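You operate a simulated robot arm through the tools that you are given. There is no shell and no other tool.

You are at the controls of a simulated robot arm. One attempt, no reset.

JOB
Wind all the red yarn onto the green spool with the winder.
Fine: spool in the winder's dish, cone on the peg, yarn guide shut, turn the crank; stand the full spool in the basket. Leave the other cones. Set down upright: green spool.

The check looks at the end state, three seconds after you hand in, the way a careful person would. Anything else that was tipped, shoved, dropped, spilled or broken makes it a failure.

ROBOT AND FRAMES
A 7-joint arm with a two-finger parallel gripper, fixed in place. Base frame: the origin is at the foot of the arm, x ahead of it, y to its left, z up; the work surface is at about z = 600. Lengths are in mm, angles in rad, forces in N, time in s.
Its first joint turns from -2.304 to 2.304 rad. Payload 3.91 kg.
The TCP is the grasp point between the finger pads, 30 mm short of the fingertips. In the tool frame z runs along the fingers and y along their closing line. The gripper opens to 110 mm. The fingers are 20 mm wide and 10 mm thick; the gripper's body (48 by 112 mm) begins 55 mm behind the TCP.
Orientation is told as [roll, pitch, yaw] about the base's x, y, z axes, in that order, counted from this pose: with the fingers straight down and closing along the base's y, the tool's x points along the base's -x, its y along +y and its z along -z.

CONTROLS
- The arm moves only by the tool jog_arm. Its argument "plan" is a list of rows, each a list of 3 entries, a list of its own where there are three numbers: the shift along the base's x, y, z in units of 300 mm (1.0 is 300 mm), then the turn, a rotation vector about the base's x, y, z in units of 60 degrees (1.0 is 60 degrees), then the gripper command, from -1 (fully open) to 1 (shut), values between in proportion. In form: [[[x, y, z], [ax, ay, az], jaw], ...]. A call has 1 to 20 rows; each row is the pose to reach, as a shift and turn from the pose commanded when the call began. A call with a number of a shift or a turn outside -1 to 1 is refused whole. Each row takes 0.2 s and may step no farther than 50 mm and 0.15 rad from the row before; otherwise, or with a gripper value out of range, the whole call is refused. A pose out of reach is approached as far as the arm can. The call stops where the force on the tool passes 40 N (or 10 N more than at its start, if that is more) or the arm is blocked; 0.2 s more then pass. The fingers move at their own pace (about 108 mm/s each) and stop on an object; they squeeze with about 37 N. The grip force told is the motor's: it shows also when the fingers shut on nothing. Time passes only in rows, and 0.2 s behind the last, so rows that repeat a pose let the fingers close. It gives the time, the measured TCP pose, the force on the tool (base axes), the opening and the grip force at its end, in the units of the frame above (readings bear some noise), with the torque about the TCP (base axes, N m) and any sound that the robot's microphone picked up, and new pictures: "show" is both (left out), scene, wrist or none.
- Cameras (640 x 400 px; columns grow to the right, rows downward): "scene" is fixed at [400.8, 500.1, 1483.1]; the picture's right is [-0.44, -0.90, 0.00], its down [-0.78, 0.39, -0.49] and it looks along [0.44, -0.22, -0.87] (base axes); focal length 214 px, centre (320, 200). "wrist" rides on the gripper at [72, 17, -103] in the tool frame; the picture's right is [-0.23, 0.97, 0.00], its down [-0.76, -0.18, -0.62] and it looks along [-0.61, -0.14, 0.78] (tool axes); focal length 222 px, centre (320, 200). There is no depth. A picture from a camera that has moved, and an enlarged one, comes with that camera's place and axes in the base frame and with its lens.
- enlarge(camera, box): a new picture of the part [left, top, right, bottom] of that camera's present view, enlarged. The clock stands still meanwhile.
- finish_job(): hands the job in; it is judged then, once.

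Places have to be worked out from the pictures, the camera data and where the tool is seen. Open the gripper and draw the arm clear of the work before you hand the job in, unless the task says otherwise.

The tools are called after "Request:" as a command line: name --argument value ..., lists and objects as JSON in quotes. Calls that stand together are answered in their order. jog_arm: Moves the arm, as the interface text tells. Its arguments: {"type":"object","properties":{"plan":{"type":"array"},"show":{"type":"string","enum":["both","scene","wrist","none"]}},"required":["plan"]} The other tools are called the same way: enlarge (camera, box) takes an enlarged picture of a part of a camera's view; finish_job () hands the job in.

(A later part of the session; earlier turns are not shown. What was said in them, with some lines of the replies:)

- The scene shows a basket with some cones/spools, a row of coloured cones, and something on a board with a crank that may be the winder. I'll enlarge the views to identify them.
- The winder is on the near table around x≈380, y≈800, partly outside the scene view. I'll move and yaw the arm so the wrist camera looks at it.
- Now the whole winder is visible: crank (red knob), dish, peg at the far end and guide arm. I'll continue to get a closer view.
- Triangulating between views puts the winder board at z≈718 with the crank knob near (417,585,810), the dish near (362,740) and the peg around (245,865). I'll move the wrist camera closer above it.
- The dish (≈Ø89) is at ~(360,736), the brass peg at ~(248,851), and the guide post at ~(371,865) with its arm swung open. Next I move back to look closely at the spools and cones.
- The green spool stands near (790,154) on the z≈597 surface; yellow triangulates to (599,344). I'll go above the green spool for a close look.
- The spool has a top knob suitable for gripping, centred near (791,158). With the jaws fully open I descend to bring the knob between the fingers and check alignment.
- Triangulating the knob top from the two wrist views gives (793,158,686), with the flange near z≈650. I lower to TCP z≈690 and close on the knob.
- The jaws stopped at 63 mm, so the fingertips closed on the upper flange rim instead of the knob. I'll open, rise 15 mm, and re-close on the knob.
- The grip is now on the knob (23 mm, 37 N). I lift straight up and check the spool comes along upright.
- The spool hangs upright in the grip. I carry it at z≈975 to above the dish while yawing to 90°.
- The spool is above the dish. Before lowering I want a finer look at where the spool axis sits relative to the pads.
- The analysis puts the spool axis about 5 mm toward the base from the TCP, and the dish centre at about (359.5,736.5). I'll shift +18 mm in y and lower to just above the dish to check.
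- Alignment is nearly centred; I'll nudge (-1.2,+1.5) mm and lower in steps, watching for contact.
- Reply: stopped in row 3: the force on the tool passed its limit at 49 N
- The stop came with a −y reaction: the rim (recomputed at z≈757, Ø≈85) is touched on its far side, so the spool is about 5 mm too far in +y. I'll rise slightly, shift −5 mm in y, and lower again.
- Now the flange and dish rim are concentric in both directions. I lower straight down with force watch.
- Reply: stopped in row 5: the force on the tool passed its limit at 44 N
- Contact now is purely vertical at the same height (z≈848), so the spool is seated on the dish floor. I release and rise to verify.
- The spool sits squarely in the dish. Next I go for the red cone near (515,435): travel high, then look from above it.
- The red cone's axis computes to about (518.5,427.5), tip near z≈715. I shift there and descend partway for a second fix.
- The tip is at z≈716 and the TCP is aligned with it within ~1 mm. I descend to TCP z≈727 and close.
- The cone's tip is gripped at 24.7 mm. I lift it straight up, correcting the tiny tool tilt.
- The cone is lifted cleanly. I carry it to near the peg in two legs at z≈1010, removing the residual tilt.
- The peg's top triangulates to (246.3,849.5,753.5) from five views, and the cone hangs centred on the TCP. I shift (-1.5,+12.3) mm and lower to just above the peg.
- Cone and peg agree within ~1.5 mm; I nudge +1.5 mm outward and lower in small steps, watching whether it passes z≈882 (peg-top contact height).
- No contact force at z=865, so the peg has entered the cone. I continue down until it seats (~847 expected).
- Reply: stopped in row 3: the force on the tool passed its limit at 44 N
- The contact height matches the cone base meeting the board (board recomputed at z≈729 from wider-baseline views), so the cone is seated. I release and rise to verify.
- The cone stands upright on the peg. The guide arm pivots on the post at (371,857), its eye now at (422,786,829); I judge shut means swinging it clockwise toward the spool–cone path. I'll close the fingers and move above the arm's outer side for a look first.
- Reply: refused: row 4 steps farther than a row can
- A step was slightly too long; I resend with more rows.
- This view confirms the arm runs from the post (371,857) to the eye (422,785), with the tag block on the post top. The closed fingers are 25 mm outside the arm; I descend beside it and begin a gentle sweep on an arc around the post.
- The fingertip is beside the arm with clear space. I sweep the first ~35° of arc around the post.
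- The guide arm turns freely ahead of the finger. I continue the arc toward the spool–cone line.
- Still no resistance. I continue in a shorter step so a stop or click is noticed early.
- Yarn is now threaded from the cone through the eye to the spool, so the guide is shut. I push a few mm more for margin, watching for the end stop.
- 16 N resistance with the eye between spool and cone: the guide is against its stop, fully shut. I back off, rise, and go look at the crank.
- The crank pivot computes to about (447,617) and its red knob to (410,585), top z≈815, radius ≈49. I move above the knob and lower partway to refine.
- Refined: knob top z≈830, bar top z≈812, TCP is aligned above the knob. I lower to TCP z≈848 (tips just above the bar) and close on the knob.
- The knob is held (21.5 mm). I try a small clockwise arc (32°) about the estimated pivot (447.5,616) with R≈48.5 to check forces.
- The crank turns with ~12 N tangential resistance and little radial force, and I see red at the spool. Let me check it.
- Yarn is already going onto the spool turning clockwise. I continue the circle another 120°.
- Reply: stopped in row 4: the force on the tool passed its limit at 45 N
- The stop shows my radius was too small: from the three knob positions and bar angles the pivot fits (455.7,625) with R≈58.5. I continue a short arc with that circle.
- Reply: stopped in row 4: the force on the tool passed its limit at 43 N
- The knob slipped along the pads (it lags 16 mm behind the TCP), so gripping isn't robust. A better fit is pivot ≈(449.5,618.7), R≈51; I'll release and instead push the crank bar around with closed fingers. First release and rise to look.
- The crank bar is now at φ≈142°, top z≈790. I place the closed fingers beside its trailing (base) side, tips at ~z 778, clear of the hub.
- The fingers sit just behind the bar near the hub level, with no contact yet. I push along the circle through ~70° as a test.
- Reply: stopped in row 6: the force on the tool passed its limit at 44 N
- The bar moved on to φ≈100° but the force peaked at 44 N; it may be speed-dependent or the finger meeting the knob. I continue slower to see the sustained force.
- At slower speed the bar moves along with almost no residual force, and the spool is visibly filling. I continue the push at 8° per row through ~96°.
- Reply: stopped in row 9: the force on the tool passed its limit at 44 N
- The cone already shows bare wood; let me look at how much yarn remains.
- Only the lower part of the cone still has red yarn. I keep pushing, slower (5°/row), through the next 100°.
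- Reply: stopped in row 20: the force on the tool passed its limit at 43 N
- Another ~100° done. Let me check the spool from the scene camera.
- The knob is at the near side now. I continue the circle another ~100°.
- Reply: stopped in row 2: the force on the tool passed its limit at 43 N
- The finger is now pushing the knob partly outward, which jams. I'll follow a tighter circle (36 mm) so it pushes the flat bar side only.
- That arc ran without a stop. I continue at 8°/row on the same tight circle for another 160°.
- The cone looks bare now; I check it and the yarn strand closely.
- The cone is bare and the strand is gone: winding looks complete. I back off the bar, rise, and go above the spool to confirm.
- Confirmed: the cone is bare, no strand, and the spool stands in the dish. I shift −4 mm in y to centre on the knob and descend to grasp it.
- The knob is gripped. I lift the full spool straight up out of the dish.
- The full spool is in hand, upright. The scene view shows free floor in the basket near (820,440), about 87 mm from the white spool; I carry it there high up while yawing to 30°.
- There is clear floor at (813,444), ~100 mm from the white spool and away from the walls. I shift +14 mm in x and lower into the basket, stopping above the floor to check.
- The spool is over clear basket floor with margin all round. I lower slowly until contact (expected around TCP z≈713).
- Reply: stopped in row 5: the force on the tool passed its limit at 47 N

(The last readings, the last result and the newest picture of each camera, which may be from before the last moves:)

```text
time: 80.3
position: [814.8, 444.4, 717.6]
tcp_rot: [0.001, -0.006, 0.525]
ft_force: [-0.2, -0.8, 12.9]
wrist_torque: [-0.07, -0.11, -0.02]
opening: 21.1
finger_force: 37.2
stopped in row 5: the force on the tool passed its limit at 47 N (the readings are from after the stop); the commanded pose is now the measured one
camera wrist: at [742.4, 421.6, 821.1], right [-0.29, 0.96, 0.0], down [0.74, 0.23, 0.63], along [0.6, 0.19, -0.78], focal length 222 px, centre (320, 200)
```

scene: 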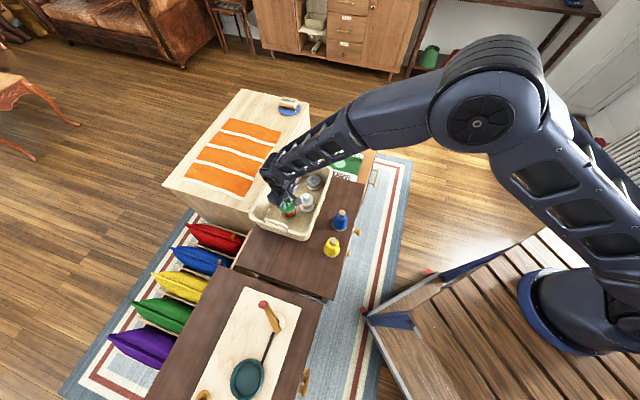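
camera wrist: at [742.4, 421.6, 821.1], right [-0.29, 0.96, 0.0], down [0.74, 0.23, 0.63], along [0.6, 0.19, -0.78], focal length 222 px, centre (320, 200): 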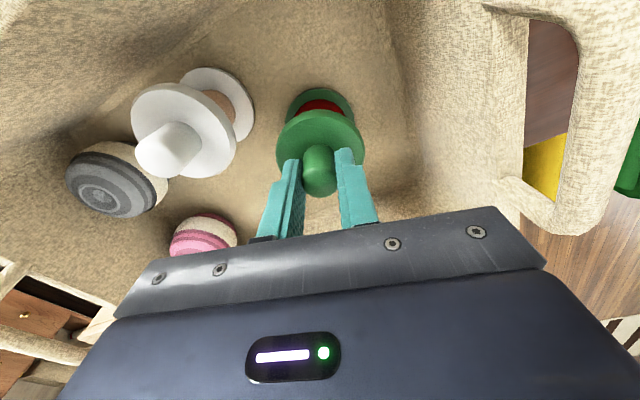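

Vertical contact with the floor at z≈717. I release gently and rise straight up.

Request:
jog_arm --plan '[[[0, 0, 0.002], [0, 0, 0], 1], [[0, 0, 0.002], [0, 0, 0], 0.25], [[0, 0, 0.002], [0, 0, 0], 0.2], [[0, 0, 0.06], [0, 0, 0], 0.2], [[0, 0, 0.18], [0, 0, 0], 0.2], [[0, 0, 0.33], [0, 0, 0], 0.2], [[0, 0, 0.48], [0, 0, 0], 0.2], [[0, 0, 0.63], [0, 0, 0], 0.2], [[0, 0, 0.78], [0, 0, 0], 0.2]]' --show "both"

Request:
enlarge --camera "wrist" --box '[180, 0, 480, 220]'

```text
time: 82.3
position: [813.9, 442.5, 947.8]
tcp_rot: [0.002, -0.005, 0.524]
ft_force: [-0.6, 0.6, -0.5]
wrist_torque: [-0.01, 0.0, -0.02]
opening: 44.0
finger_force: 0.1
camera wrist: at [741.8, 419.0, 1051.5], right [-0.29, 0.96, 0.0], down [0.75, 0.23, 0.63], along [0.6, 0.18, -0.78], focal length 222 px, centre (320, 200)
```

scene: 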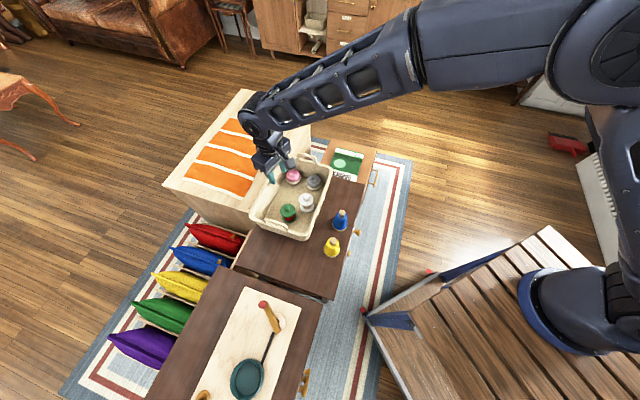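
wrist: 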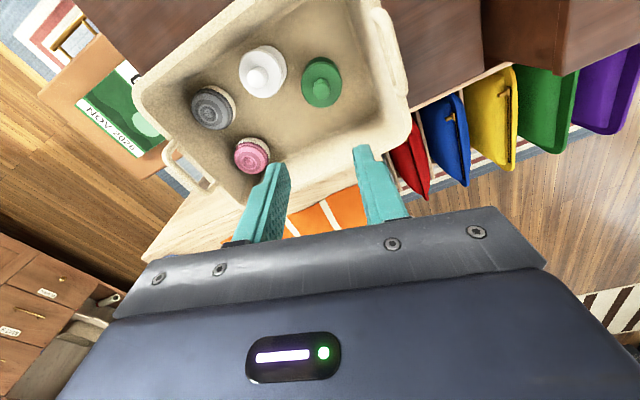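

```text
1.82 times, centred on (330, 110) of wrist
camera zoom: at [741.8, 419.0, 1051.5], right [-0.29, 0.96, 0.0], down [0.75, 0.23, 0.63], along [0.6, 0.18, -0.78], focal length 404 px, centre (302, 364)
```

zoom: 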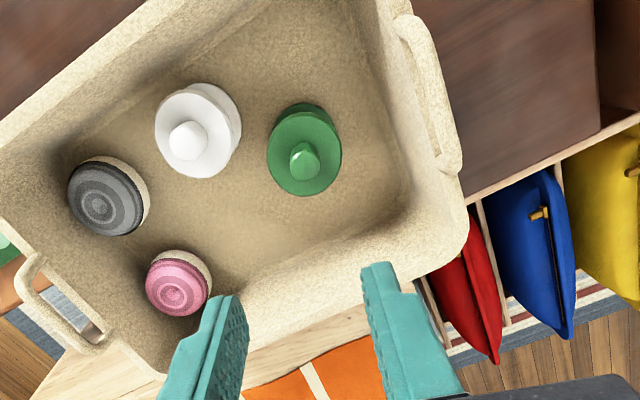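

The green spool stands upright in the basket beside the untouched others. I open the gripper and draw the arm clear upward.

Request:
jog_arm --plan '[[[0, 0, 0.15], [0, 0, 0], -0.3], [[-0.06, -0.03, 0.28], [0, 0, 0], -1], [[-0.15, -0.07, 0.4], [0, 0, 0], -1], [[-0.24, -0.12, 0.52], [0, 0, 0], -1], [[-0.33, -0.17, 0.63], [0, 0, 0], -1], [[-0.43, -0.22, 0.74], [0, 0, 0], -1], [[-0.53, -0.28, 0.82], [0, 0, 0], -1], [[-0.53, -0.28, 0.82], [0, 0, 0], -1]]' --show "both"

Request:
enlarge --camera "scene" --box '[160, 180, 370, 400]'

Request:
enlarge --camera "scene" --box '[250, 150, 350, 250]'

```text
time: 84.1
position: [654.2, 362.0, 1197.2]
tcp_rot: [0.0, -0.005, 0.526]
ft_force: [-0.3, -0.4, 0.2]
wrist_torque: [0.0, 0.0, 0.02]
opening: 109.9
finger_force: 0.1
camera wrist: at [581.1, 338.3, 1300.2], right [-0.29, 0.96, 0.0], down [0.75, 0.23, 0.63], along [0.6, 0.18, -0.78], focal length 222 px, centre (320, 200)
```

scene: 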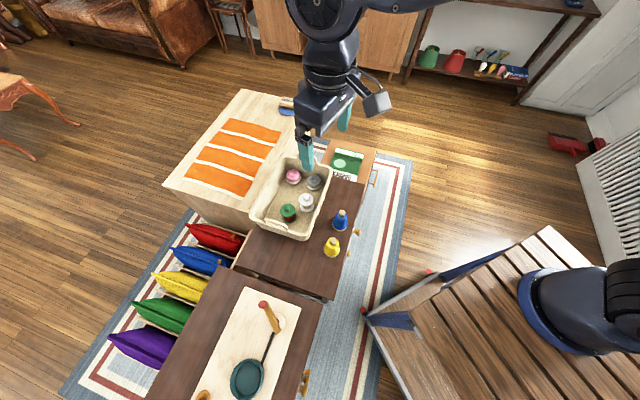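
wrist: 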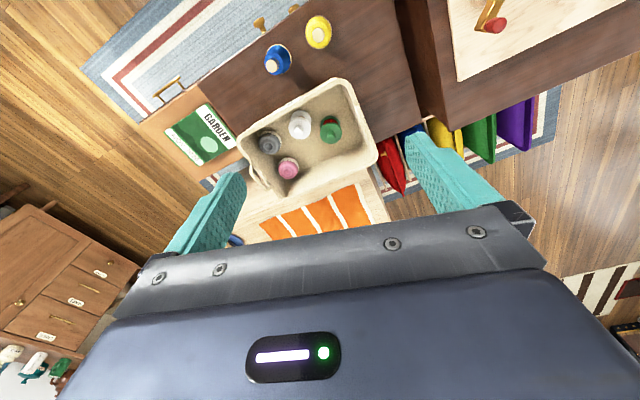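

```text
1.82 times, centred on (265, 290) of scene
camera zoom: at [400.8, 500.1, 1483.1], right [-0.44, -0.9, 0.0], down [-0.78, 0.39, -0.49], along [0.44, -0.22, -0.87], focal length 390 px, centre (420, 36)
```

zoom: 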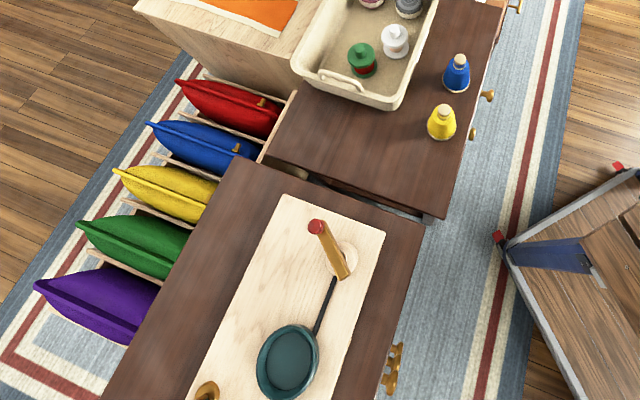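

```text
4.00 times, centred on (300, 200) of scene
camera zoom: at [400.8, 500.1, 1483.1], right [-0.44, -0.9, 0.0], down [-0.78, 0.39, -0.49], along [0.44, -0.22, -0.87], focal length 858 px, centre (400, 200)
```

zoom: 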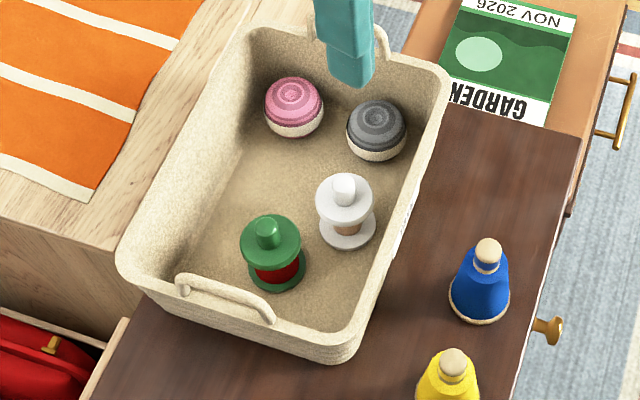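

The green spool, full of red yarn, stands upright in the basket. The blue and yellow cones, the winder and everything else are undisturbed, and the arm is clear with the gripper open. Handing in.

Request:
finish_job

```text
The job is handed in.
```

The job is handed in: all the red yarn is on the green spool, and the spool stands upright in the basket, clear of the white spool and the walls.

- **Winding:** I set the spool in the winder's dish and the red cone on the peg. Then I shut the guide and turned the crank until the cone was bare and no strand was left.
- **Crank:** My first grip on the crank knob slipped, so I pushed the crank bar around with closed fingers instead. Several moves during the job stopped at the arm's force limit. I saw nothing damaged or shifted.
- **Left as is:** The bare red cone is still on the peg and the guide is still shut. The blue and yellow cones and the other spools were not touched.
- **Arm:** The gripper is open and the arm is back near its starting position, well above the work.
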